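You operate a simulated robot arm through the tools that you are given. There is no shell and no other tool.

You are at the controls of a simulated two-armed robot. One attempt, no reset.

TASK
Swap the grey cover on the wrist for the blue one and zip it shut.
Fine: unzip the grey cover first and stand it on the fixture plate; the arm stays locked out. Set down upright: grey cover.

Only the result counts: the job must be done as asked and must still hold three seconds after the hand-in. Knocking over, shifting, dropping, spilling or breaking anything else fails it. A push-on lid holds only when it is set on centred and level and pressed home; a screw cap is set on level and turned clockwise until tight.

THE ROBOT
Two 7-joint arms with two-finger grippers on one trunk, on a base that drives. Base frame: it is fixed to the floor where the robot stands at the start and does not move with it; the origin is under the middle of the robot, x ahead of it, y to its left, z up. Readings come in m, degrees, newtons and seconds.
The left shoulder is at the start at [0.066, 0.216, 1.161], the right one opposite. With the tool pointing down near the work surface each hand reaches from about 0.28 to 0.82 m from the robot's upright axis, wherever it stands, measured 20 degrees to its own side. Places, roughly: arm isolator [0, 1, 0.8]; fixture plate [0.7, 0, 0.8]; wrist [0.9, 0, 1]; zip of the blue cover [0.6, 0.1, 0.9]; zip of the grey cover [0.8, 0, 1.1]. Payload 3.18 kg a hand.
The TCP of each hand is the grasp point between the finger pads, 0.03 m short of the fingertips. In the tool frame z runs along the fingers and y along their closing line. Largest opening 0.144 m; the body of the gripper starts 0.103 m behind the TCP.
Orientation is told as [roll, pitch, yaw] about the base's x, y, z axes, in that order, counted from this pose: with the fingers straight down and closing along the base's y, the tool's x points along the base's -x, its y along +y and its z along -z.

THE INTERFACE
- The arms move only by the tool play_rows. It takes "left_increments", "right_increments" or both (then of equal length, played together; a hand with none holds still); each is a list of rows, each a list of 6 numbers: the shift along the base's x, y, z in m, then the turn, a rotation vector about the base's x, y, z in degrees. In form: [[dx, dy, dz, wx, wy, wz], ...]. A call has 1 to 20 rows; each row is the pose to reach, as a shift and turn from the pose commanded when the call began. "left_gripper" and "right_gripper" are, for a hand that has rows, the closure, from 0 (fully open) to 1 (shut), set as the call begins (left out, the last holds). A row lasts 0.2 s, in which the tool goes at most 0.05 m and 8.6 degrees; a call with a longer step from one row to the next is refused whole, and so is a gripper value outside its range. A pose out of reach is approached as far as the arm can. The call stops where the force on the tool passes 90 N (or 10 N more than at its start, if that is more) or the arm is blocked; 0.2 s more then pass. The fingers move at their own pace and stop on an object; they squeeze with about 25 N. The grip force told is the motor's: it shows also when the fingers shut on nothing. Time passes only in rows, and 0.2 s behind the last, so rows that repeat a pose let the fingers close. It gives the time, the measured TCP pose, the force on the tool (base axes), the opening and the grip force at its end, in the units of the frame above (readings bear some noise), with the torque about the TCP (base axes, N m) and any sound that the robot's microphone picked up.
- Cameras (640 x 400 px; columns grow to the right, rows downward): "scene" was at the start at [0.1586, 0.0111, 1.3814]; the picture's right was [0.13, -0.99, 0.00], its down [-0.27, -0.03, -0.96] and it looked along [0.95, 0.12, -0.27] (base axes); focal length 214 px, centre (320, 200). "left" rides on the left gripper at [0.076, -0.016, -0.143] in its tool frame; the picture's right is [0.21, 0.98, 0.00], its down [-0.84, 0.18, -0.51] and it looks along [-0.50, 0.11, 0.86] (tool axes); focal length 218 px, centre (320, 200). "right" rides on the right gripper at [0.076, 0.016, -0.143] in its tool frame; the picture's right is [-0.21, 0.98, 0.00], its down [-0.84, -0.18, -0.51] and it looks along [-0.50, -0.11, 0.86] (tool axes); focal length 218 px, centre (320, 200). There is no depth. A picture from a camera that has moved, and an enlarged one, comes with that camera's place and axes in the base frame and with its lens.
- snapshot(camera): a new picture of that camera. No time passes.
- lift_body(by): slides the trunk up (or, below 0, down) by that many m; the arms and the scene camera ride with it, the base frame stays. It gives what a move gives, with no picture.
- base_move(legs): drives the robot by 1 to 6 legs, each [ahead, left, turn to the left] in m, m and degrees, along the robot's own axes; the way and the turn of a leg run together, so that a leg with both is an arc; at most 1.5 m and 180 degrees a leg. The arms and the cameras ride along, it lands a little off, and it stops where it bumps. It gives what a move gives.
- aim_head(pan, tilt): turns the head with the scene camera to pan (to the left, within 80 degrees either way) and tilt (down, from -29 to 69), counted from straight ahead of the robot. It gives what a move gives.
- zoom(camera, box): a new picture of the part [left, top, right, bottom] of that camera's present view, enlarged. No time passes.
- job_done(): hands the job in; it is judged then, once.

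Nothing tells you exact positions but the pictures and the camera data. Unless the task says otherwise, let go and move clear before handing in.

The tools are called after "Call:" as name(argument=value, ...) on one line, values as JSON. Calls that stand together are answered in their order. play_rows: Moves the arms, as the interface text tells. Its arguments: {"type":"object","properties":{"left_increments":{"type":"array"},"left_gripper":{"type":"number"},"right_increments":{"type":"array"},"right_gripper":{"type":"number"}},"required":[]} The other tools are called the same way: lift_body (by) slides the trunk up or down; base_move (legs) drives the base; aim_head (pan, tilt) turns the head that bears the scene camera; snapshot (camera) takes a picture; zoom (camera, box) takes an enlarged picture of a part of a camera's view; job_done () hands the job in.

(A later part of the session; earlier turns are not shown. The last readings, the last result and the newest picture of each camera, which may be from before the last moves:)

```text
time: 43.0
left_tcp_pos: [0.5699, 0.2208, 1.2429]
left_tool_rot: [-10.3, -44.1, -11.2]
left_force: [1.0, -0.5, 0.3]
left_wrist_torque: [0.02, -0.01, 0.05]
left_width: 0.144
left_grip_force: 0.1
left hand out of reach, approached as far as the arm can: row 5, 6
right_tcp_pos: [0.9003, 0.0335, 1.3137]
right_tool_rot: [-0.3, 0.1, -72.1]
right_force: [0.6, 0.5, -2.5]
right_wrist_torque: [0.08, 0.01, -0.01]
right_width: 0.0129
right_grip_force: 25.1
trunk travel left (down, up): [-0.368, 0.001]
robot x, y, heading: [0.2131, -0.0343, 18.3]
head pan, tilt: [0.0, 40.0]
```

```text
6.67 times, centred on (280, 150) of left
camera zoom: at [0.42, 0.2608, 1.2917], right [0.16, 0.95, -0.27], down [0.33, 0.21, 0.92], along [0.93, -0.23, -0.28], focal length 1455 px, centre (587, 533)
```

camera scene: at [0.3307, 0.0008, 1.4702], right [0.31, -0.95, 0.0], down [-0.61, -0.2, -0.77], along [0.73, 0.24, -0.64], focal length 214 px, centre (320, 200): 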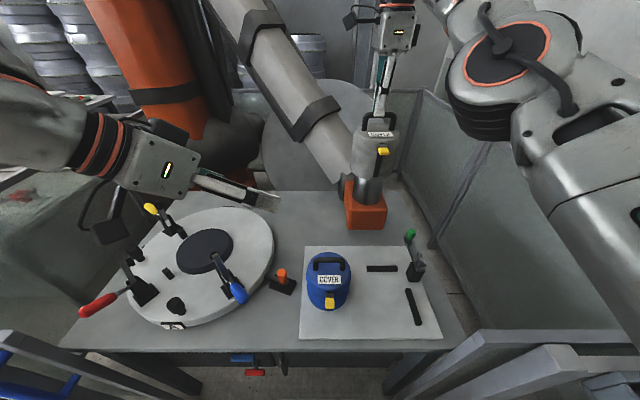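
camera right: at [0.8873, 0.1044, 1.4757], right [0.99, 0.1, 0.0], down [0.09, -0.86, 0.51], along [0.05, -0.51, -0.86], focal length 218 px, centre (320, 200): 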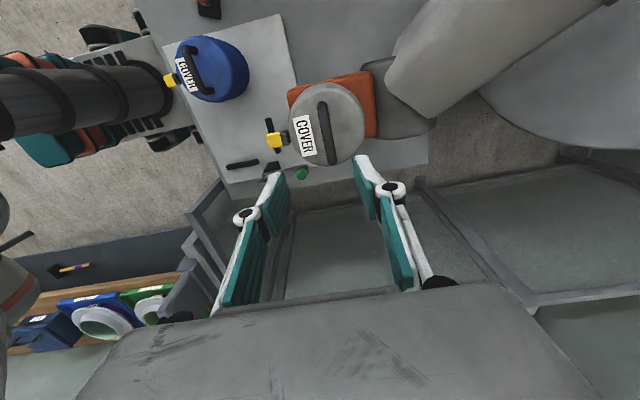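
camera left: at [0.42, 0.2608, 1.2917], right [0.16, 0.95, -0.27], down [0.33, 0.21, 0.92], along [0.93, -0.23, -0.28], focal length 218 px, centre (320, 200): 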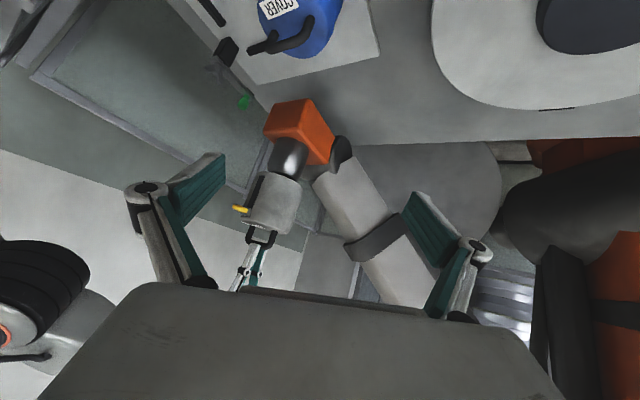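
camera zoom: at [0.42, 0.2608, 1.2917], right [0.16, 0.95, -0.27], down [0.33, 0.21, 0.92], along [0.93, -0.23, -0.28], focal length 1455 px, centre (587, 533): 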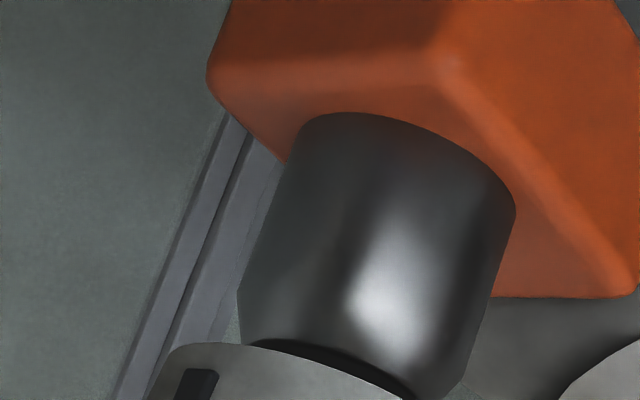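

The stub's chamfered end is just at the rim, so only about 2 cm more lift is needed. Safest is to re-seat the cover, then regrip with a forward-tilted hand, which gives a higher ceiling and a better hold. I re-centre and lower.

Call:
play_rows(right_increments=[[0.0046, 0.0016, 0, 0, 0, 0], [0.0046, 0.0016, -0.015, 0, 0, 0], [0.0046, 0.0016, -0.03, 0, 0, 0], [0.0046, 0.0016, -0.045, 0, 0, 0], [0.0046, 0.0016, -0.06, 0, 0, 0], [0.0046, 0.0016, -0.075, 0, 0, 0], [0.0046, 0.0016, -0.09, 0, 0, 0], [0.0046, 0.0016, -0.1, 0, 0, 0]])

Call:
zoom(camera="scene", box=[320, 110, 420, 240])

Call:
zoom(camera="left", box=[220, 90, 360, 300])

```text
time: 44.8
left_tcp_pos: [0.5702, 0.223, 1.2424]
left_tool_rot: [-10.2, -44.0, -11.2]
left_force: [0.6, -0.7, -0.2]
left_wrist_torque: [-0.01, 0.01, 0.02]
left_width: 0.1439
left_grip_force: 0.0
right_tcp_pos: [0.9256, 0.0475, 1.2385]
right_tool_rot: [-0.2, -0.1, -72.0]
right_force: [0.9, -3.9, -3.4]
right_wrist_torque: [-0.39, -0.12, 0.03]
right_width: 0.0121
right_grip_force: 25.1
right hand out of reach, approached as far as the arm can: row 1, 3, 4, 5, 6, 7, 8
trunk travel left (down, up): [-0.368, 0.001]
robot x, y, heading: [0.2088, -0.037, 17.6]
head pan, tilt: [0.0, 40.0]
```

```text
3.08 times, centred on (370, 175) of scene
camera zoom: at [0.3307, 0.001, 1.4702], right [0.31, -0.95, 0.0], down [-0.61, -0.2, -0.77], along [0.73, 0.24, -0.64], focal length 660 px, centre (166, 277)
```

zoom: 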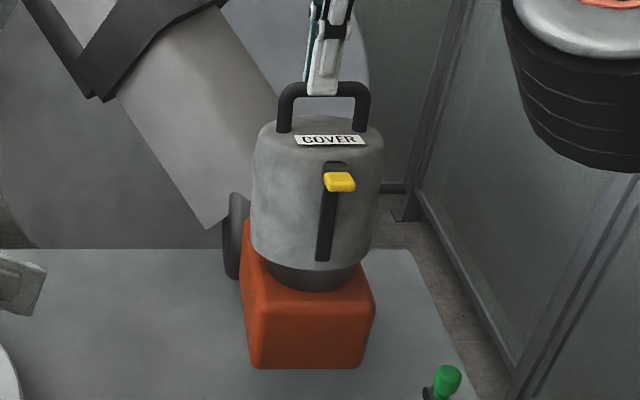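

```text
1.90 times, centred on (290, 195) of left
camera zoom: at [0.4201, 0.261, 1.2919], right [0.16, 0.95, -0.27], down [0.33, 0.21, 0.92], along [0.93, -0.23, -0.28], focal length 416 px, centre (377, 210)
```

zoom: 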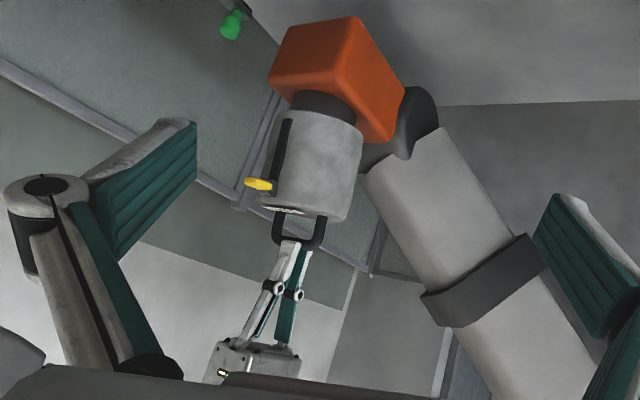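

The arm drifted outward about 2 cm at a joint limit during the descent, though forces are still small. I bring it back over the axis at this height.

Call:
play_rows(right_increments=[[-0.005, -0.0016, 0, 0, 0, 0], [-0.01, -0.0033, 0, 0, 0, 0], [-0.015, -0.005, 0, 0, 0, 0], [-0.02, -0.0066, 0, 0, 0, 0]])

Call:
zoom(camera="scene", box=[320, 110, 420, 240])

Call:
snapshot(camera="scene")

```text
time: 45.8
left_tcp_pos: [0.5689, 0.223, 1.2421]
left_tool_rot: [-10.2, -43.9, -11.1]
left_force: [-0.4, -0.6, -0.2]
left_wrist_torque: [-0.01, 0.02, 0.03]
left_width: 0.1438
left_grip_force: 0.0
right_tcp_pos: [0.9221, 0.0487, 1.2432]
right_tool_rot: [0.0, -0.1, -72.0]
right_force: [0.2, 0.5, 0.4]
right_wrist_torque: [-0.02, -0.04, 0.01]
right_width: 0.0
right_grip_force: 24.6
right hand out of reach, approached as far as the arm can: row 1, 2, 3, 4
trunk travel left (down, up): [-0.368, 0.001]
robot x, y, heading: [0.21, -0.0347, 17.8]
head pan, tilt: [0.0, 40.0]
```

```text
3.08 times, centred on (370, 175) of scene
camera zoom: at [0.3302, 0.0015, 1.4702], right [0.31, -0.95, 0.0], down [-0.61, -0.2, -0.77], along [0.73, 0.24, -0.64], focal length 660 px, centre (166, 277)
```

zoom: 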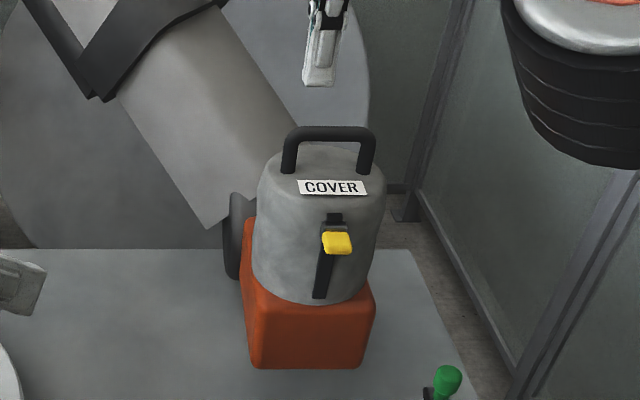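

```text
taken
camera scene: at [0.3302, 0.0015, 1.4702], right [0.31, -0.95, 0.0], down [-0.61, -0.2, -0.77], along [0.73, 0.24, -0.64], focal length 214 px, centre (320, 200)
```

scene: 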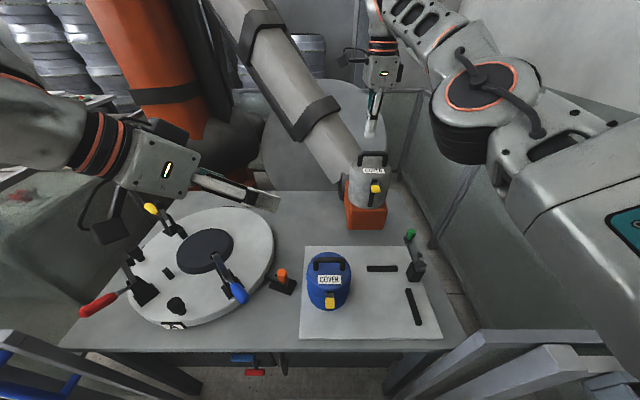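

The cover slid back down onto its stub and looks seated and upright, with nothing displaced. My right arm is jammed at a joint limit, so I first free it by undoing some yaw while rising.

Call:
play_rows(right_increments=[[0, 0, 0.005, 0, 0, 6], [0, 0, 0.01, 0, 0, 12], [0, 0, 0.015, 0, 0, 18], [0, 0, 0.02, 0, 0, 24], [0, 0, 0.025, 0, 0, 30], [0, 0, 0.03, 0, 0, 36], [0, 0, 0.03, 0, 0, 42], [0, 0, 0.03, 0, 0, 48], [0, 0, 0.03, 0, 0, 54], [0, 0, 0.03, 0, 0, 60]], right_gripper=0.6)

Call:
play_rows(right_increments=[[-0.02, -0.01, 0, 0, 0, 0], [-0.04, -0.02, 0, 0, 0, 0], [-0.06, -0.03, 0, 0, 0, 0], [-0.08, -0.04, 0, 0, 0, 0], [-0.1, -0.05, 0, 0, 0, 0]])

Call:
snapshot(camera="scene")

```text
time: 48.0
left_tcp_pos: [0.5698, 0.2225, 1.2425]
left_tool_rot: [-10.3, -44.0, -11.1]
left_force: [0.6, -0.8, 0.9]
left_wrist_torque: [0.04, 0.01, 0.04]
left_width: 0.1441
left_grip_force: 0.2
right_tcp_pos: [0.9146, 0.0442, 1.2677]
right_tool_rot: [0.2, -0.2, -12.0]
right_force: [0.3, -0.2, 0.4]
right_wrist_torque: [0.03, 0.0, 0.02]
right_width: 0.0575
right_grip_force: 0.1
right hand out of reach, approached as far as the arm can: row 3, 4, 5, 6, 7, 8, 9, 10
trunk travel left (down, up): [-0.368, 0.001]
robot x, y, heading: [0.2121, -0.0379, 17.6]
head pan, tilt: [0.0, 40.0]
```

```text
time: 49.2
left_tcp_pos: [0.5692, 0.2223, 1.2423]
left_tool_rot: [-10.3, -44.0, -11.2]
left_force: [-0.6, 0.4, 0.4]
left_wrist_torque: [-0.01, -0.01, 0.02]
left_width: 0.1441
left_grip_force: 0.1
right_tcp_pos: [0.8134, -0.0047, 1.2674]
right_tool_rot: [0.0, -0.1, -12.1]
right_force: [-0.6, 0.2, 0.2]
right_wrist_torque: [0.0, -0.01, 0.03]
right_width: 0.0574
right_grip_force: 0.1
trunk travel left (down, up): [-0.368, 0.001]
robot x, y, heading: [0.2098, -0.0348, 17.9]
head pan, tilt: [0.0, 40.0]
```

```text
taken
camera scene: at [0.3298, 0.001, 1.4703], right [0.31, -0.95, 0.0], down [-0.61, -0.2, -0.77], along [0.73, 0.24, -0.64], focal length 214 px, centre (320, 200)
```

scene: 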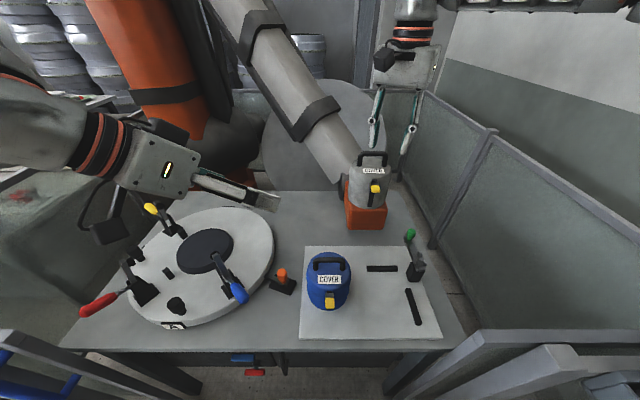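

Freed, and the arm is back in a good configuration. I set the yaw again, tilt the hand forward by 40°, and test the height limit with empty fingers.

Call:
play_rows(right_increments=[[0, 0, 0.005, 0, 0, -7.5], [0, 0, 0.01, 0, 0, -15], [0, 0, 0.015, 0, 0, -22.5], [0, 0, 0.02, 0, 0, -30], [0, 0, 0.025, 0, 0, -37.5], [0, 0, 0.03, 0, 0, -45], [0, 0, 0.03, 0, 0, -52.5], [0, 0, 0.03, 0, 0, -60]])

Call:
play_rows(right_increments=[[0, 0, 0, 2.06, -6.34, 0], [0, 0, 0, 4.12, -12.68, 0], [0, 0, 0, 6.18, -19.02, 0], [0, 0, 0, 8.24, -25.36, 0], [0, 0, 0, 10.3, -31.7, 0], [0, 0, 0, 12.36, -38.04, 0], [0, 0, 0, 12.36, -38.04, 0]])

Call:
play_rows(right_increments=[[0, 0, 0.04, 0, 0, 0], [0.03, 0.0098, 0.06, 0, 0, 0], [0.06, 0.0196, 0.08, 0, 0, 0], [0.092, 0.03, 0.1, 0, 0, 0], [0.092, 0.03, 0.1, 0, 0, 0]])

Call:
snapshot(camera="scene")

```text
time: 51.0
left_tcp_pos: [0.5701, 0.2224, 1.2434]
left_tool_rot: [-10.2, -44.0, -11.1]
left_force: [0.9, 0.8, 0.1]
left_wrist_torque: [-0.03, 0.01, -0.02]
left_width: 0.1441
left_grip_force: 0.0
right_tcp_pos: [0.8147, -0.0043, 1.2981]
right_tool_rot: [0.0, -0.1, -72.2]
right_force: [0.7, -0.1, 0.3]
right_wrist_torque: [-0.01, 0.02, -0.02]
right_width: 0.0574
right_grip_force: 0.2
trunk travel left (down, up): [-0.368, 0.001]
robot x, y, heading: [0.2112, -0.0342, 18.1]
head pan, tilt: [0.0, 40.0]
```

```text
time: 52.6
left_tcp_pos: [0.5683, 0.2238, 1.2425]
left_tool_rot: [-10.2, -44.0, -11.1]
left_force: [-1.2, -1.1, -0.5]
left_wrist_torque: [-0.02, 0.01, -0.04]
left_width: 0.1436
left_grip_force: 0.1
right_tcp_pos: [0.8135, -0.0047, 1.2982]
right_tool_rot: [39.9, 0.0, -72.1]
right_force: [0.4, 0.4, 0.3]
right_wrist_torque: [-0.01, 0.01, -0.04]
right_width: 0.0579
right_grip_force: 0.1
trunk travel left (down, up): [-0.368, 0.001]
robot x, y, heading: [0.2089, -0.0372, 17.9]
head pan, tilt: [0.0, 40.0]
```

```text
time: 53.8
left_tcp_pos: [0.5684, 0.222, 1.2423]
left_tool_rot: [-10.2, -44.0, -11.1]
left_force: [0.1, 0.3, 1.1]
left_wrist_torque: [0.01, 0.0, 0.02]
left_width: 0.1437
left_grip_force: 0.1
right_tcp_pos: [0.9052, 0.0241, 1.3984]
right_tool_rot: [39.9, 0.0, -72.0]
right_force: [0.5, 0.7, -0.2]
right_wrist_torque: [0.02, -0.06, 0.02]
right_width: 0.0579
right_grip_force: 0.2
trunk travel left (down, up): [-0.368, 0.001]
robot x, y, heading: [0.2106, -0.036, 18.1]
head pan, tilt: [0.0, 40.0]
```

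```text
taken
camera scene: at [0.3298, 0.0007, 1.4703], right [0.31, -0.95, 0.0], down [-0.61, -0.2, -0.77], along [0.73, 0.24, -0.64], focal length 214 px, centre (320, 200)
```

scene: 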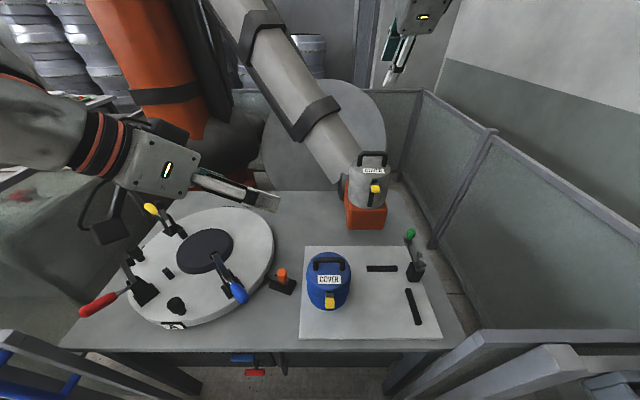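

With the 40° tilt the hand reaches z≈1.40 above the wrist, so this solves the height problem. I now approach the handle along the tilted tool axis.

Call:
play_rows(right_increments=[[-0.0106, -0.0017, -0.042, 0, 0, 0], [-0.0212, -0.0033, -0.083, 0, 0, 0], [-0.0317, -0.005, -0.125, 0, 0, 0], [-0.0423, -0.0066, -0.166, 0, 0, 0], [-0.0423, -0.0066, -0.166, 0, 0, 0]])

Call:
zoom(camera="right", box=[220, 70, 420, 230])

Call:
zoom(camera="scene", box=[320, 90, 420, 230])

Call:
zoom(camera="left", box=[220, 90, 360, 300])

```text
time: 55.0
left_tcp_pos: [0.5694, 0.2243, 1.242]
left_tool_rot: [-10.1, -44.0, -11.1]
left_force: [0.3, 0.3, 0.0]
left_wrist_torque: [-0.02, 0.01, 0.02]
left_width: 0.144
left_grip_force: 0.0
right_tcp_pos: [0.8628, 0.0192, 1.2323]
right_tool_rot: [40.0, 0.1, -71.9]
right_force: [-0.5, -0.4, 0.2]
right_wrist_torque: [0.02, -0.04, 0.03]
right_width: 0.0576
right_grip_force: 0.1
trunk travel left (down, up): [-0.368, 0.001]
robot x, y, heading: [0.2068, -0.039, 17.9]
head pan, tilt: [0.0, 40.0]
```

```text
2.50 times, centred on (320, 150) of right
camera zoom: at [0.7643, 0.0668, 1.3526], right [0.78, 0.03, 0.63], down [-0.18, -0.94, 0.27], along [0.6, -0.33, -0.73], focal length 546 px, centre (320, 325)
```

zoom: 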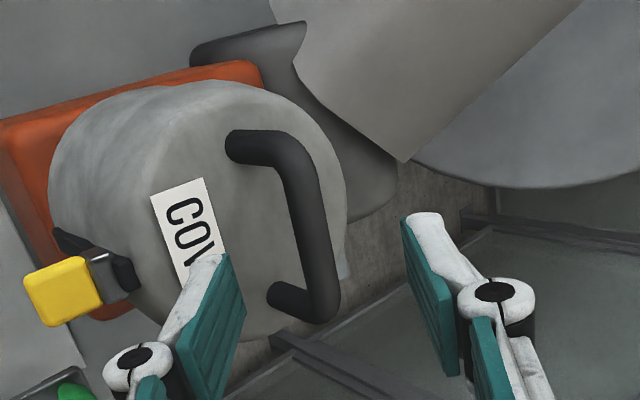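

```text
2.86 times, centred on (370, 160) of scene
camera zoom: at [0.3299, 0.0016, 1.4703], right [0.31, -0.95, 0.0], down [-0.61, -0.2, -0.77], along [0.73, 0.24, -0.64], focal length 613 px, centre (177, 314)
```

zoom: 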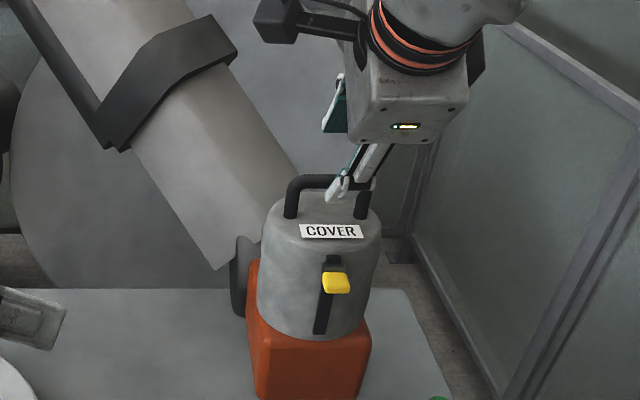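

```text
1.90 times, centred on (290, 195) of left
camera zoom: at [0.4194, 0.2616, 1.292], right [0.16, 0.95, -0.27], down [0.33, 0.21, 0.92], along [0.93, -0.23, -0.28], focal length 416 px, centre (377, 210)
```

zoom: 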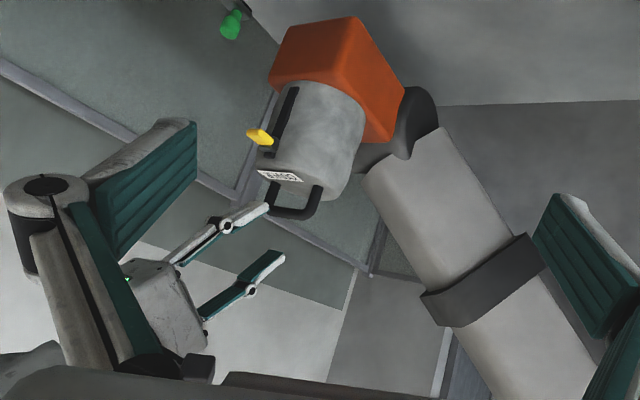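

The side view shows the lower finger heading under the bar. I narrow the opening to about 28 mm so the lower finger clears the cover's top, and advance partway with a 5 mm correction.

Call:
play_rows(right_increments=[[0, 0, 0, 0, 0, 0], [0.006, 0.002, -0.0115, 0, 0, 0], [0.0114, 0.0037, -0.0231, 0, 0, 0], [0.0114, 0.0037, -0.0231, 0, 0, 0]], right_gripper=0.805)

Call:
zoom(camera="right", box=[220, 90, 420, 250])

Call:
zoom(camera="left", box=[250, 160, 330, 230])

```text
time: 56.0
left_tcp_pos: [0.5692, 0.2231, 1.2423]
left_tool_rot: [-10.1, -44.0, -11.1]
left_force: [0.5, -0.6, 0.3]
left_wrist_torque: [0.01, 0.01, -0.01]
left_width: 0.144
left_grip_force: 0.1
right_tcp_pos: [0.8749, 0.023, 1.2103]
right_tool_rot: [40.0, 0.0, -72.0]
right_force: [-0.2, -0.4, 0.4]
right_wrist_torque: [-0.03, 0.01, 0.01]
right_width: 0.028
right_grip_force: 0.0
trunk travel left (down, up): [-0.368, 0.001]
robot x, y, heading: [0.2091, -0.0325, 17.9]
head pan, tilt: [0.0, 40.0]
```

```text
2.50 times, centred on (320, 170) of right
camera zoom: at [0.7761, 0.0704, 1.3299], right [0.78, 0.03, 0.63], down [-0.18, -0.94, 0.27], along [0.6, -0.33, -0.73], focal length 546 px, centre (320, 275)
```

zoom: 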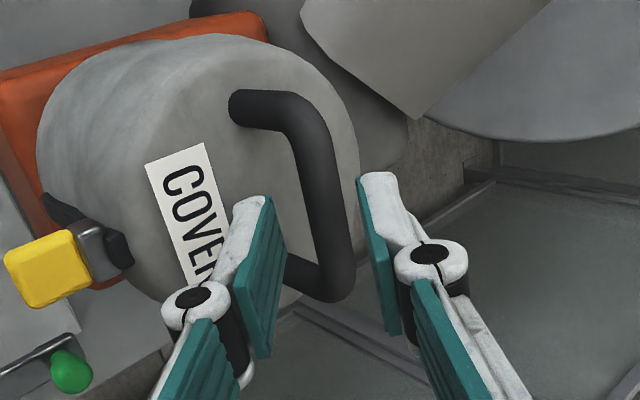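

```text
5.71 times, centred on (290, 195) of left
camera zoom: at [0.4195, 0.2614, 1.2919], right [0.16, 0.95, -0.27], down [0.33, 0.21, 0.92], along [0.93, -0.23, -0.28], focal length 1247 px, centre (491, 229)
```

zoom: 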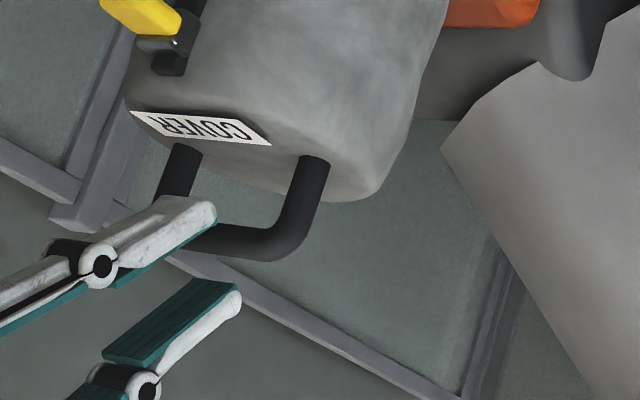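

The bar is centred between the fingers. I advance 35 mm along the tool axis.

Call:
play_rows(right_increments=[[0.0107, 0.0035, -0.0134, 0, 0, 0], [0.0214, 0.007, -0.0268, 0, 0, 0], [0.0214, 0.007, -0.0268, 0, 0, 0]])

Call:
zoom(camera="right", box=[220, 90, 420, 250])

Call:
zoom(camera="left", box=[250, 160, 330, 230])

```text
time: 56.8
left_tcp_pos: [0.5711, 0.2232, 1.2428]
left_tool_rot: [-10.1, -44.0, -11.0]
left_force: [0.1, 0.3, -0.5]
left_wrist_torque: [0.04, -0.02, -0.01]
left_width: 0.1438
left_grip_force: 0.0
right_tcp_pos: [0.8972, 0.0288, 1.1824]
right_tool_rot: [40.0, 0.0, -72.1]
right_force: [0.2, 0.4, -0.4]
right_wrist_torque: [0.0, 0.0, -0.05]
right_width: 0.0281
right_grip_force: 0.0
trunk travel left (down, up): [-0.368, 0.001]
robot x, y, heading: [0.2096, -0.0351, 17.8]
head pan, tilt: [0.0, 40.0]
```

```text
2.50 times, centred on (320, 170) of right
camera zoom: at [0.7974, 0.0769, 1.3027], right [0.78, 0.03, 0.63], down [-0.18, -0.94, 0.27], along [0.6, -0.33, -0.73], focal length 546 px, centre (320, 275)
```

zoom: 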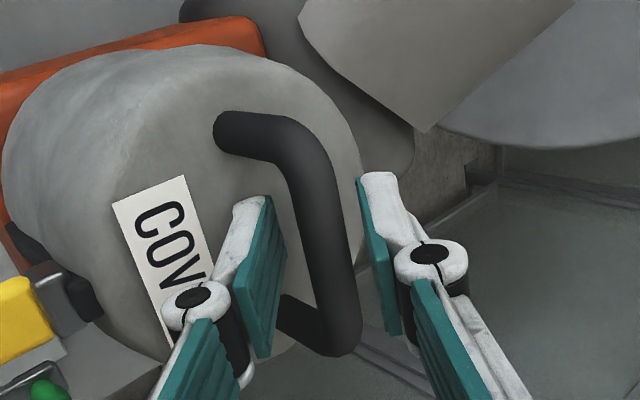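

```text
5.71 times, centred on (290, 195) of left
camera zoom: at [0.4195, 0.2613, 1.292], right [0.16, 0.95, -0.27], down [0.33, 0.21, 0.92], along [0.93, -0.23, -0.28], focal length 1247 px, centre (491, 229)
```

zoom: 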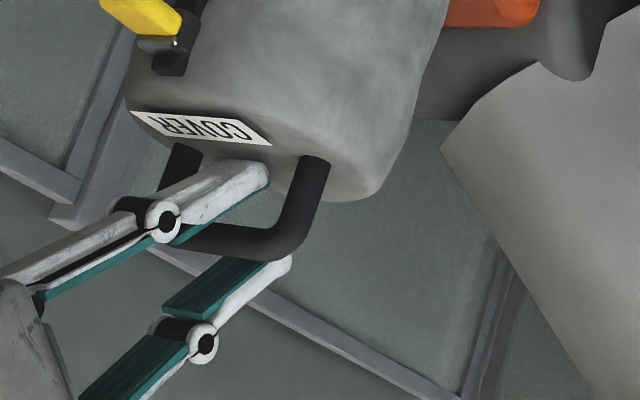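

One finger is inside the handle and the other above it, with no contact yet. I close.

Call:
play_rows(right_increments=[[0, 0, 0, 0, 0, 0], [0, 0, 0, 0, 0, 0], [0, 0, 0, 0, 0, 0]], right_gripper=1.0)

Call:
zoom(camera="right", box=[220, 90, 420, 250])

Call:
zoom(camera="left", box=[250, 160, 330, 230])

```text
time: 57.6
left_tcp_pos: [0.5699, 0.2222, 1.2429]
left_tool_rot: [-10.2, -43.9, -11.0]
left_force: [-0.5, -1.1, -0.1]
left_wrist_torque: [-0.01, 0.02, 0.03]
left_width: 0.1441
left_grip_force: 0.0
right_tcp_pos: [0.8959, 0.029, 1.1838]
right_tool_rot: [40.1, 0.0, -72.0]
right_force: [2.6, -0.3, 8.6]
right_wrist_torque: [0.47, 0.07, -0.09]
right_width: 0.0127
right_grip_force: 25.3
trunk travel left (down, up): [-0.368, 0.001]
robot x, y, heading: [0.2108, -0.0374, 18.0]
head pan, tilt: [0.0, 40.0]
```

```text
2.50 times, centred on (320, 170) of right
camera zoom: at [0.7973, 0.0769, 1.3037], right [0.78, 0.03, 0.63], down [-0.18, -0.94, 0.27], along [0.6, -0.33, -0.73], focal length 546 px, centre (320, 275)
```

zoom: 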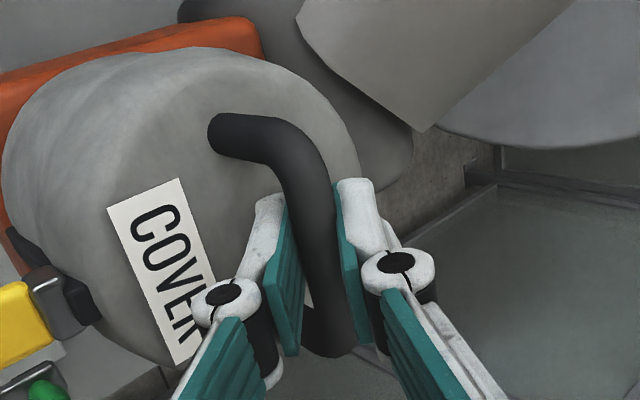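

```text
5.71 times, centred on (290, 195) of left
camera zoom: at [0.4193, 0.2613, 1.2921], right [0.16, 0.95, -0.27], down [0.33, 0.21, 0.92], along [0.93, -0.23, -0.28], focal length 1247 px, centre (491, 229)
```

zoom: 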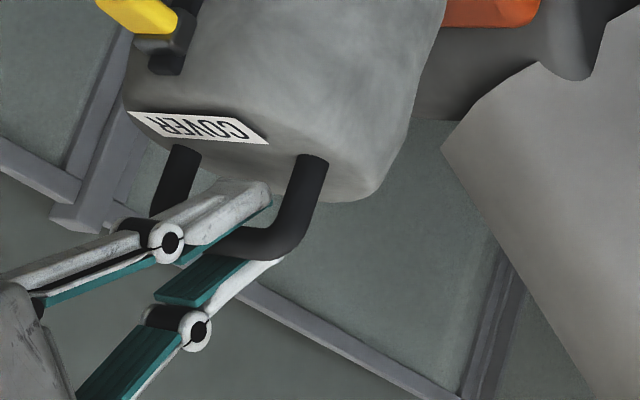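

Gripped at 12.7 mm; the seated reference TCP is (0.896, 0.029, 1.184). Now I lift slowly and check for slip.

Call:
play_rows(right_increments=[[0, 0, 0.004, 0, 0, 0], [0, 0, 0.01, 0, 0, 0], [0, 0, 0.018, 0, 0, 0], [0, 0, 0.026, 0, 0, 0], [0, 0, 0.034, 0, 0, 0], [0, 0, 0.042, 0, 0, 0], [0, 0, 0.05, 0, 0, 0]])

Call:
zoom(camera="right", box=[220, 90, 420, 250])

Call:
zoom(camera="left", box=[220, 90, 360, 300])

```text
time: 59.2
left_tcp_pos: [0.5697, 0.2227, 1.2417]
left_tool_rot: [-10.2, -44.0, -11.1]
left_force: [-0.6, 0.0, 0.2]
left_wrist_torque: [-0.06, -0.01, 0.0]
left_width: 0.1441
left_grip_force: 0.1
right_tcp_pos: [0.8963, 0.0289, 1.2333]
right_tool_rot: [40.0, 0.0, -72.0]
right_force: [0.1, -0.2, -1.7]
right_wrist_torque: [0.0, 0.02, -0.02]
right_width: 0.0122
right_grip_force: 25.1
trunk travel left (down, up): [-0.368, 0.001]
robot x, y, heading: [0.2128, -0.0379, 18.0]
head pan, tilt: [0.0, 40.0]
```

```text
2.50 times, centred on (320, 170) of right
camera zoom: at [0.7979, 0.0772, 1.3532], right [0.78, 0.03, 0.63], down [-0.18, -0.94, 0.27], along [0.6, -0.33, -0.73], focal length 546 px, centre (320, 275)
```

zoom: 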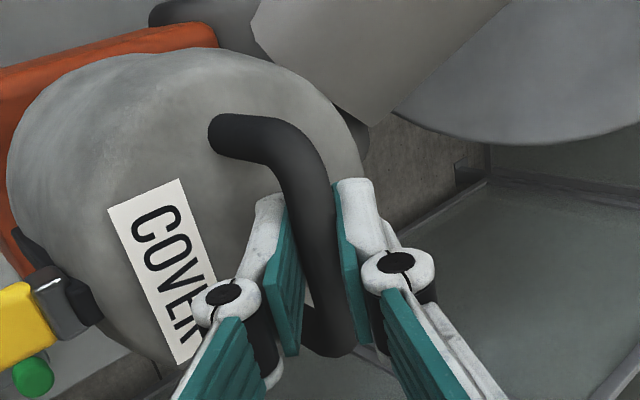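

```text
1.90 times, centred on (290, 195) of left
camera zoom: at [0.4198, 0.2614, 1.2919], right [0.16, 0.95, -0.27], down [0.33, 0.21, 0.92], along [0.93, -0.23, -0.28], focal length 416 px, centre (377, 210)
```

zoom: 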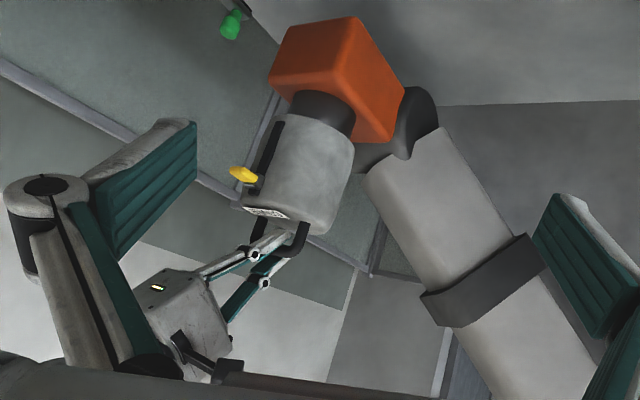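

No slip this time: the handle sits unchanged in the fingers and the cover rose 5 cm. I continue up another 12 cm.

Call:
play_rows(right_increments=[[0, 0, 0.015, 0, 0, 0], [0, 0, 0.03, 0, 0, 0], [0, 0, 0.045, 0, 0, 0], [0, 0, 0.06, 0, 0, 0], [0, 0, 0.075, 0, 0, 0], [0, 0, 0.09, 0, 0, 0], [0, 0, 0.105, 0, 0, 0], [0, 0, 0.12, 0, 0, 0], [0, 0, 0.12, 0, 0, 0]])

Call:
zoom(camera="left", box=[200, 90, 360, 300])

Call:
snapshot(camera="scene")

```text
time: 61.2
left_tcp_pos: [0.5702, 0.2228, 1.2428]
left_tool_rot: [-10.2, -44.0, -11.1]
left_force: [-0.6, 0.9, -0.6]
left_wrist_torque: [0.02, -0.02, 0.0]
left_width: 0.144
left_grip_force: 0.1
right_tcp_pos: [0.8955, 0.0293, 1.3534]
right_tool_rot: [40.0, 0.0, -72.0]
right_force: [-0.9, -0.1, -2.6]
right_wrist_torque: [-0.02, 0.04, 0.0]
right_width: 0.0123
right_grip_force: 25.4
trunk travel left (down, up): [-0.368, 0.001]
robot x, y, heading: [0.2109, -0.0398, 18.0]
head pan, tilt: [0.0, 40.0]
```

```text
1.90 times, centred on (280, 195) of left
camera zoom: at [0.4201, 0.2614, 1.2918], right [0.16, 0.95, -0.27], down [0.33, 0.21, 0.92], along [0.93, -0.23, -0.28], focal length 416 px, centre (396, 210)
```

zoom: 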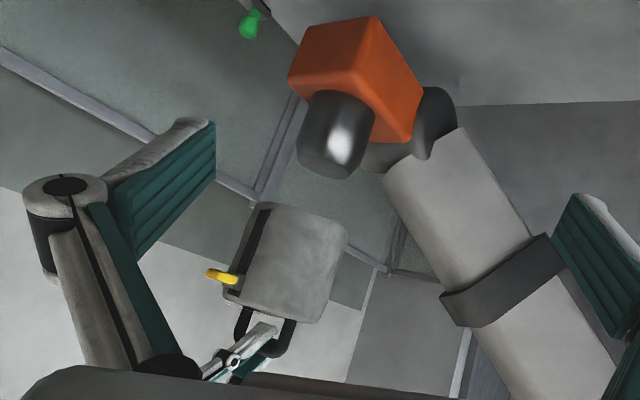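

```text
taken
camera scene: at [0.3308, 0.0014, 1.4702], right [0.31, -0.95, 0.0], down [-0.61, -0.2, -0.77], along [0.73, 0.24, -0.64], focal length 214 px, centre (320, 200)
```

scene: 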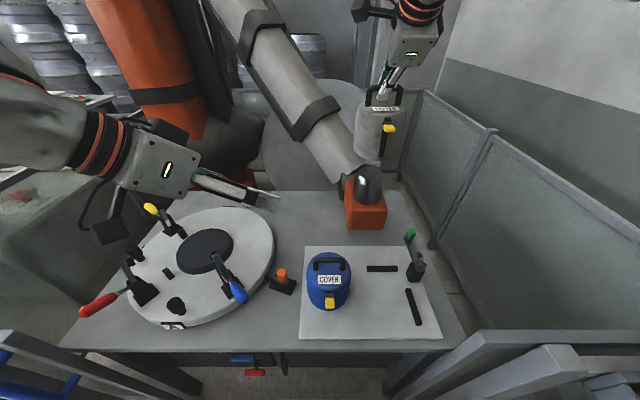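

The cover is fully clear and level. I shift the left hand aside and back the base up 12 cm, so the tilted right hand has room to place the cover on the plate.

Call:
play_rows(left_increments=[[-0.01, 0.03, 0.01, 0, 0, 0], [-0.02, 0.06, 0.02, 0, 0, 0], [-0.03, 0.09, 0.03, 0, 0, 0]])

Call:
base_move(legs=[[-0.12, 0, 0]])

Call:
snapshot(camera="scene")

Call:
zoom(camera="right", box=[220, 90, 420, 250])

```text
time: 62.0
left_tcp_pos: [0.5384, 0.3143, 1.2721]
left_tool_rot: [-10.2, -44.2, -11.0]
left_force: [0.1, -0.7, -0.1]
left_wrist_torque: [-0.02, 0.0, 0.0]
left_width: 0.1438
left_grip_force: 0.0
right_tcp_pos: [0.8959, 0.0303, 1.3528]
right_tool_rot: [40.0, 0.0, -72.1]
right_force: [-0.3, 1.1, -2.3]
right_wrist_torque: [0.01, 0.0, -0.04]
right_width: 0.0123
right_grip_force: 25.3
trunk travel left (down, up): [-0.368, 0.001]
robot x, y, heading: [0.2114, -0.0353, 18.4]
head pan, tilt: [0.0, 40.0]
```

```text
time: 63.2
left_tcp_pos: [0.4273, 0.2756, 1.2728]
left_tool_rot: [-10.2, -44.3, -11.0]
left_force: [-0.4, -0.3, 0.0]
left_wrist_torque: [0.05, -0.01, 0.03]
left_width: 0.1442
left_grip_force: 0.0
right_tcp_pos: [0.7833, -0.0073, 1.3525]
right_tool_rot: [39.9, -0.1, -72.0]
right_force: [0.0, 0.3, -1.9]
right_wrist_torque: [0.01, 0.01, -0.03]
right_width: 0.0124
right_grip_force: 24.6
trunk travel left (down, up): [-0.368, 0.001]
robot x, y, heading: [0.099, -0.0751, 18.0]
head pan, tilt: [0.0, 40.0]
```

```text
taken
camera scene: at [0.2178, -0.0354, 1.4702], right [0.31, -0.95, 0.0], down [-0.61, -0.2, -0.77], along [0.73, 0.24, -0.64], focal length 214 px, centre (320, 200)
```

scene: 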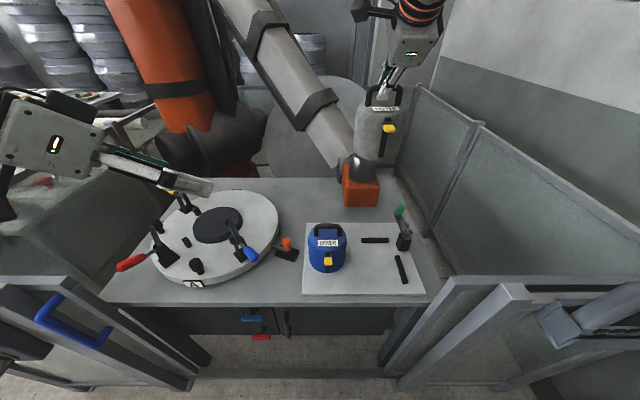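

```text
2.50 times, centred on (320, 170) of right
camera zoom: at [0.6852, 0.0401, 1.473], right [0.78, 0.03, 0.63], down [-0.18, -0.94, 0.27], along [0.6, -0.33, -0.73], focal length 546 px, centre (320, 275)
```

zoom: 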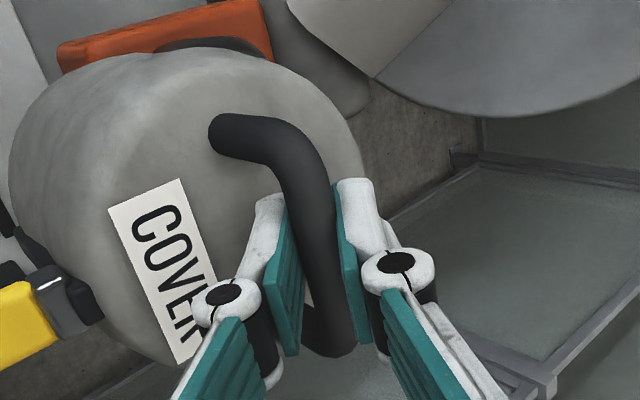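

The grip is unchanged. I re-measure the free area on the plate from this viewpoint.

Call:
zoom(camera="scene", box=[290, 200, 450, 310])

```text
3.64 times, centred on (370, 255) of scene
camera zoom: at [0.2178, -0.0354, 1.4702], right [0.31, -0.95, 0.0], down [-0.61, -0.2, -0.77], along [0.73, 0.24, -0.64], focal length 780 px, centre (138, 0)
```

zoom: 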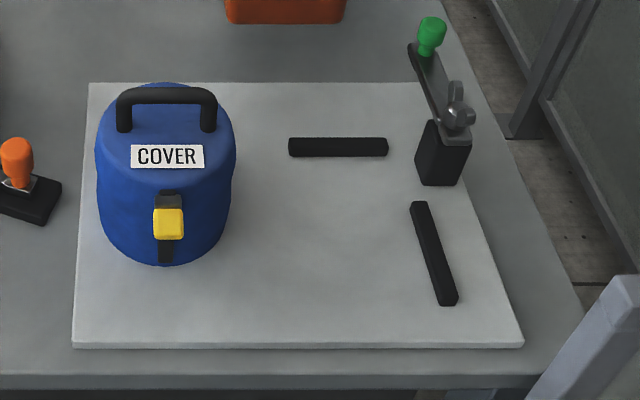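

Target cover axis: e1≈0.615, e2≈-0.278 (e2 is leftward along the bench). That leaves about 3 cm of clearance to the blue cover, the two stops and the plate edge. I move over it and descend partway.

Call:
play_rows(right_increments=[[-0.03, -0.017, 0, 0, 0, 0], [-0.06, -0.034, 0, 0, 0, 0], [-0.09, -0.051, 0, 0, 0, 0], [-0.1223, -0.0692, 0, 0, 0, 0], [-0.1223, -0.0692, -0.04, 0, 0, 0], [-0.1223, -0.0692, -0.08, 0, 0, 0], [-0.1223, -0.0692, -0.12, 0, 0, 0], [-0.1223, -0.0692, -0.16, 0, 0, 0], [-0.1223, -0.0692, -0.2, 0, 0, 0], [-0.1223, -0.0692, -0.24, 0, 0, 0], [-0.1223, -0.0692, -0.28, 0, 0, 0], [-0.1223, -0.0692, -0.3, 0, 0, 0]])

Call:
zoom(camera="scene", box=[290, 170, 450, 310])

Call:
snapshot(camera="right")

Call:
snapshot(camera="left")

```text
time: 65.8
left_tcp_pos: [0.4273, 0.2759, 1.2724]
left_tool_rot: [-10.2, -44.1, -11.1]
left_force: [-0.1, -0.2, -0.9]
left_wrist_torque: [0.04, -0.03, 0.02]
left_width: 0.144
left_grip_force: 0.1
right_tcp_pos: [0.6613, -0.0774, 1.0519]
right_tool_rot: [39.8, 0.0, -72.1]
right_force: [0.3, -0.3, -2.2]
right_wrist_torque: [0.01, 0.0, 0.0]
right_width: 0.0123
right_grip_force: 24.8
trunk travel left (down, up): [-0.368, 0.001]
robot x, y, heading: [0.1023, -0.0753, 18.1]
head pan, tilt: [0.0, 40.0]
```

```text
2.86 times, centred on (370, 240) of scene
camera zoom: at [0.2183, -0.0352, 1.4702], right [0.31, -0.95, 0.0], down [-0.61, -0.2, -0.77], along [0.73, 0.24, -0.64], focal length 613 px, centre (177, 86)
```

zoom: 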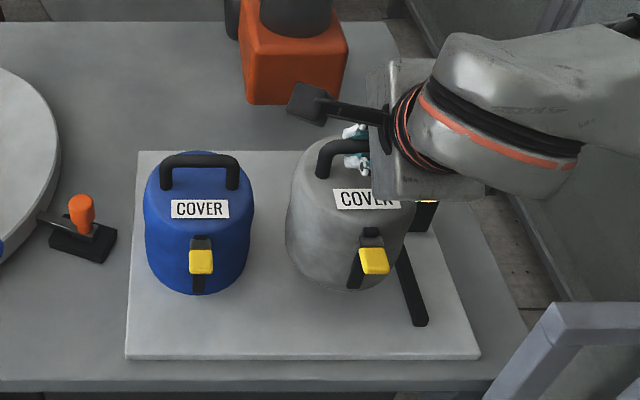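

```text
taken
camera right: at [0.5624, -0.029, 1.1722], right [0.78, 0.03, 0.63], down [-0.18, -0.94, 0.27], along [0.6, -0.33, -0.73], focal length 218 px, centre (320, 200)
```

right: 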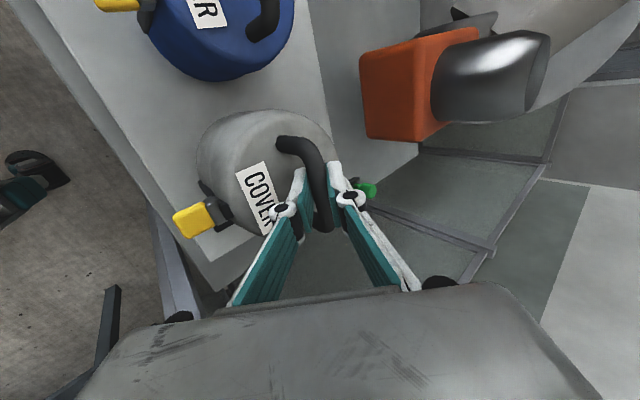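

```text
taken
camera left: at [0.2773, 0.3149, 1.3213], right [0.16, 0.95, -0.27], down [0.33, 0.21, 0.92], along [0.93, -0.23, -0.28], focal length 218 px, centre (320, 200)
```

left: 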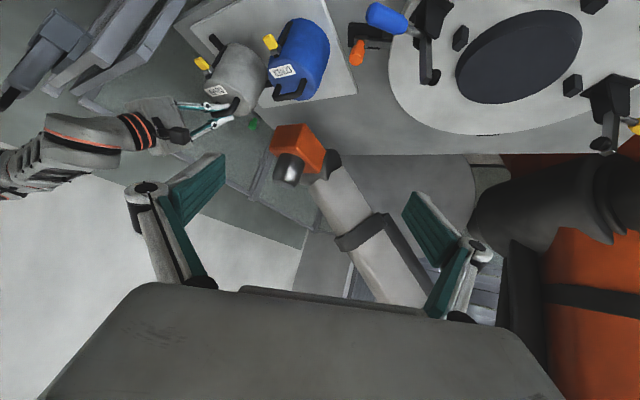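

Good: it hovers over the free spot, level. I lower to near contact.

Call:
play_rows(right_increments=[[0, 0, -0.015, 0, 0, 0], [0, 0, -0.03, 0, 0, 0], [0, 0, -0.045, 0, 0, 0], [0, 0, -0.053, 0, 0, 0], [0, 0, -0.053, 0, 0, 0]])

Call:
zoom(camera="scene", box=[290, 170, 450, 310])

Call:
zoom(camera="left", box=[160, 10, 360, 150])

```text
time: 67.0
left_tcp_pos: [0.4284, 0.2764, 1.2722]
left_tool_rot: [-10.2, -44.1, -11.1]
left_force: [-0.1, 0.5, -0.1]
left_wrist_torque: [-0.01, -0.01, -0.04]
left_width: 0.1438
left_grip_force: 0.0
right_tcp_pos: [0.6607, -0.0775, 1.0001]
right_tool_rot: [39.9, 0.0, -72.1]
right_force: [-0.4, 0.5, -1.9]
right_wrist_torque: [0.02, -0.02, -0.04]
right_width: 0.0123
right_grip_force: 24.9
trunk travel left (down, up): [-0.368, 0.001]
robot x, y, heading: [0.0979, -0.0748, 18.1]
head pan, tilt: [0.0, 40.0]
```

```text
2.86 times, centred on (370, 240) of scene
camera zoom: at [0.2182, -0.0353, 1.4702], right [0.31, -0.95, 0.0], down [-0.61, -0.2, -0.77], along [0.73, 0.24, -0.64], focal length 613 px, centre (177, 86)
```

zoom: 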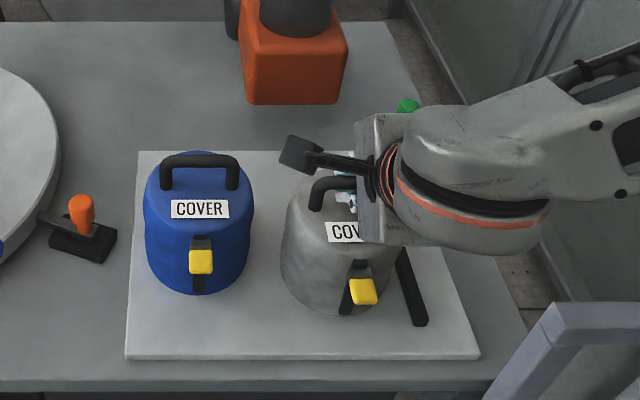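

```text
2.86 times, centred on (260, 80) of left
camera zoom: at [0.2772, 0.3147, 1.3213], right [0.16, 0.95, -0.27], down [0.33, 0.21, 0.92], along [0.93, -0.23, -0.28], focal length 624 px, centre (491, 543)
```

zoom: 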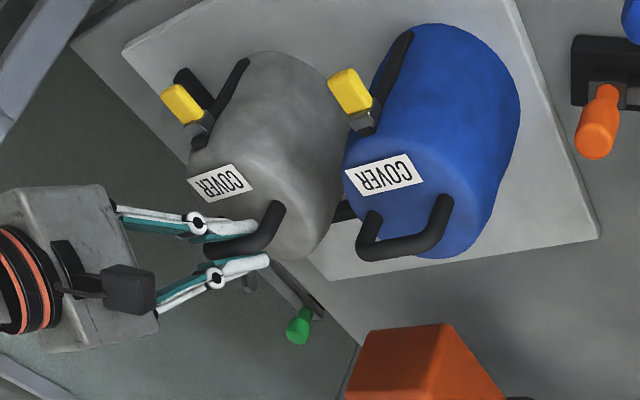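

Call:
play_rows(right_increments=[[0, 0, -0.003, 0, 0, 0], [0, 0, -0.006, 0, 0, 0], [0, 0, -0.009, 0, 0, 0]])

Call:
play_rows(right_increments=[[0, 0, -0.002, 0, 0, 0], [0, 0, -0.004, 0, 0, 0]])

Call:
zoom(camera="scene", box=[290, 170, 450, 310])

```text
time: 67.8
left_tcp_pos: [0.4244, 0.2742, 1.2732]
left_tool_rot: [-10.2, -44.2, -11.3]
left_force: [0.2, 0.3, 0.4]
left_wrist_torque: [-0.02, -0.01, -0.01]
left_width: 0.1438
left_grip_force: 0.0
right_tcp_pos: [0.6638, -0.0767, 0.9973]
right_tool_rot: [40.9, 0.3, -72.3]
right_force: [13.5, -13.2, 50.7]
right_wrist_torque: [0.19, -0.35, -0.2]
right_width: 0.0128
right_grip_force: 24.5
trunk travel left (down, up): [-0.368, 0.001]
robot x, y, heading: [0.0971, -0.0694, 18.1]
head pan, tilt: [0.0, 40.0]
```

```text
time: 68.4
left_tcp_pos: [0.4265, 0.2752, 1.2742]
left_tool_rot: [-10.2, -44.2, -11.1]
left_force: [-0.2, -0.4, -0.7]
left_wrist_torque: [0.01, 0.0, 0.05]
left_width: 0.1439
left_grip_force: 0.1
right_tcp_pos: [0.6652, -0.0734, 0.9945]
right_tool_rot: [41.1, 0.3, -72.0]
right_force: [17.9, -7.9, 57.0]
right_wrist_torque: [0.19, -0.26, -0.05]
right_width: 0.0125
right_grip_force: 25.1
trunk travel left (down, up): [-0.368, 0.001]
robot x, y, heading: [0.0976, -0.0756, 18.0]
head pan, tilt: [0.0, 40.0]
```

```text
2.86 times, centred on (370, 240) of scene
camera zoom: at [0.2158, -0.0361, 1.4706], right [0.31, -0.95, 0.0], down [-0.61, -0.2, -0.77], along [0.73, 0.24, -0.64], focal length 613 px, centre (177, 86)
```

zoom: 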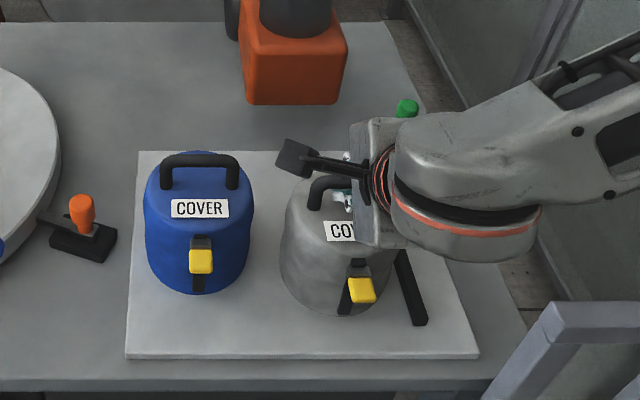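

The cover is on the plate, but I pressed harder than wanted (57 N). I relieve the load by raising the command about 1 cm.

Call:
play_rows(right_increments=[[0, 0, 0.004, 0, 0, 0], [0, 0, 0.008, 0, 0, 0], [0, 0, 0.011, 0, 0, 0]])

Call:
zoom(camera="left", box=[160, 10, 360, 150])

Call:
zoom(camera="right", box=[160, 60, 420, 250])

```text
time: 69.2
left_tcp_pos: [0.4259, 0.2764, 1.2723]
left_tool_rot: [-10.2, -44.2, -10.9]
left_force: [-0.6, 0.1, -0.1]
left_wrist_torque: [0.03, -0.01, -0.01]
left_width: 0.1439
left_grip_force: 0.1
right_tcp_pos: [0.6595, -0.0765, 0.9979]
right_tool_rot: [39.8, 0.1, -71.9]
right_force: [4.8, 4.7, 14.0]
right_wrist_torque: [0.61, 0.09, -0.15]
right_width: 0.0122
right_grip_force: 25.2
trunk travel left (down, up): [-0.368, 0.001]
robot x, y, heading: [0.0976, -0.0717, 18.3]
head pan, tilt: [0.0, 40.0]
```

```text
2.86 times, centred on (260, 80) of left
camera zoom: at [0.2764, 0.3153, 1.3211], right [0.16, 0.95, -0.27], down [0.32, 0.21, 0.92], along [0.93, -0.23, -0.28], focal length 624 px, centre (491, 543)
```

zoom: 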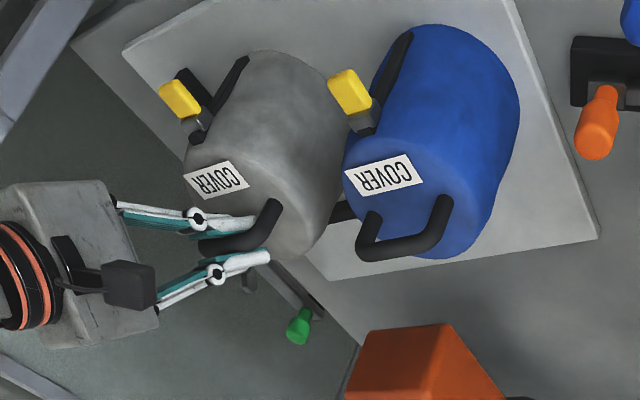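

```text
2.11 times, centred on (290, 155) of right
camera zoom: at [0.5613, -0.0285, 1.1172], right [0.78, 0.03, 0.63], down [-0.18, -0.94, 0.28], along [0.6, -0.33, -0.73], focal length 460 px, centre (383, 295)
```

zoom: 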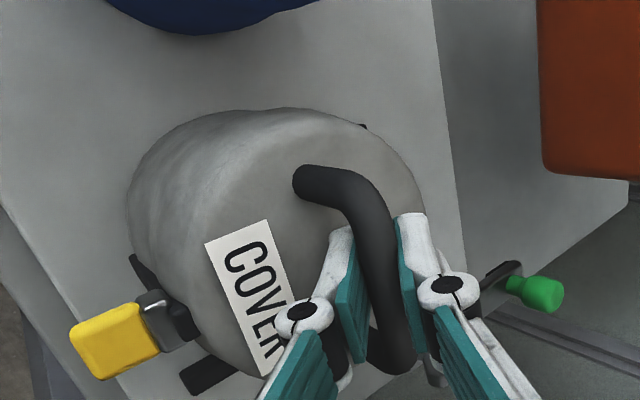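

Call:
play_rows(right_increments=[[0, 0, 0.0015, 0, 0, 0], [0, 0, 0.0025, 0, 0, 0], [0, 0, 0.0025, 0, 0, 0]])

```text
time: 70.0
left_tcp_pos: [0.4279, 0.2761, 1.2731]
left_tool_rot: [-10.2, -44.2, -11.1]
left_force: [-0.2, 0.0, 0.4]
left_wrist_torque: [0.03, -0.01, 0.0]
left_width: 0.1438
left_grip_force: 0.1
right_tcp_pos: [0.6609, -0.0787, 1.0]
right_tool_rot: [39.9, -0.1, -72.1]
right_force: [0.1, 0.1, -2.1]
right_wrist_torque: [0.02, -0.04, 0.02]
right_width: 0.0122
right_grip_force: 26.0
trunk travel left (down, up): [-0.368, 0.001]
robot x, y, heading: [0.1004, -0.0706, 18.1]
head pan, tilt: [0.0, 40.0]
```

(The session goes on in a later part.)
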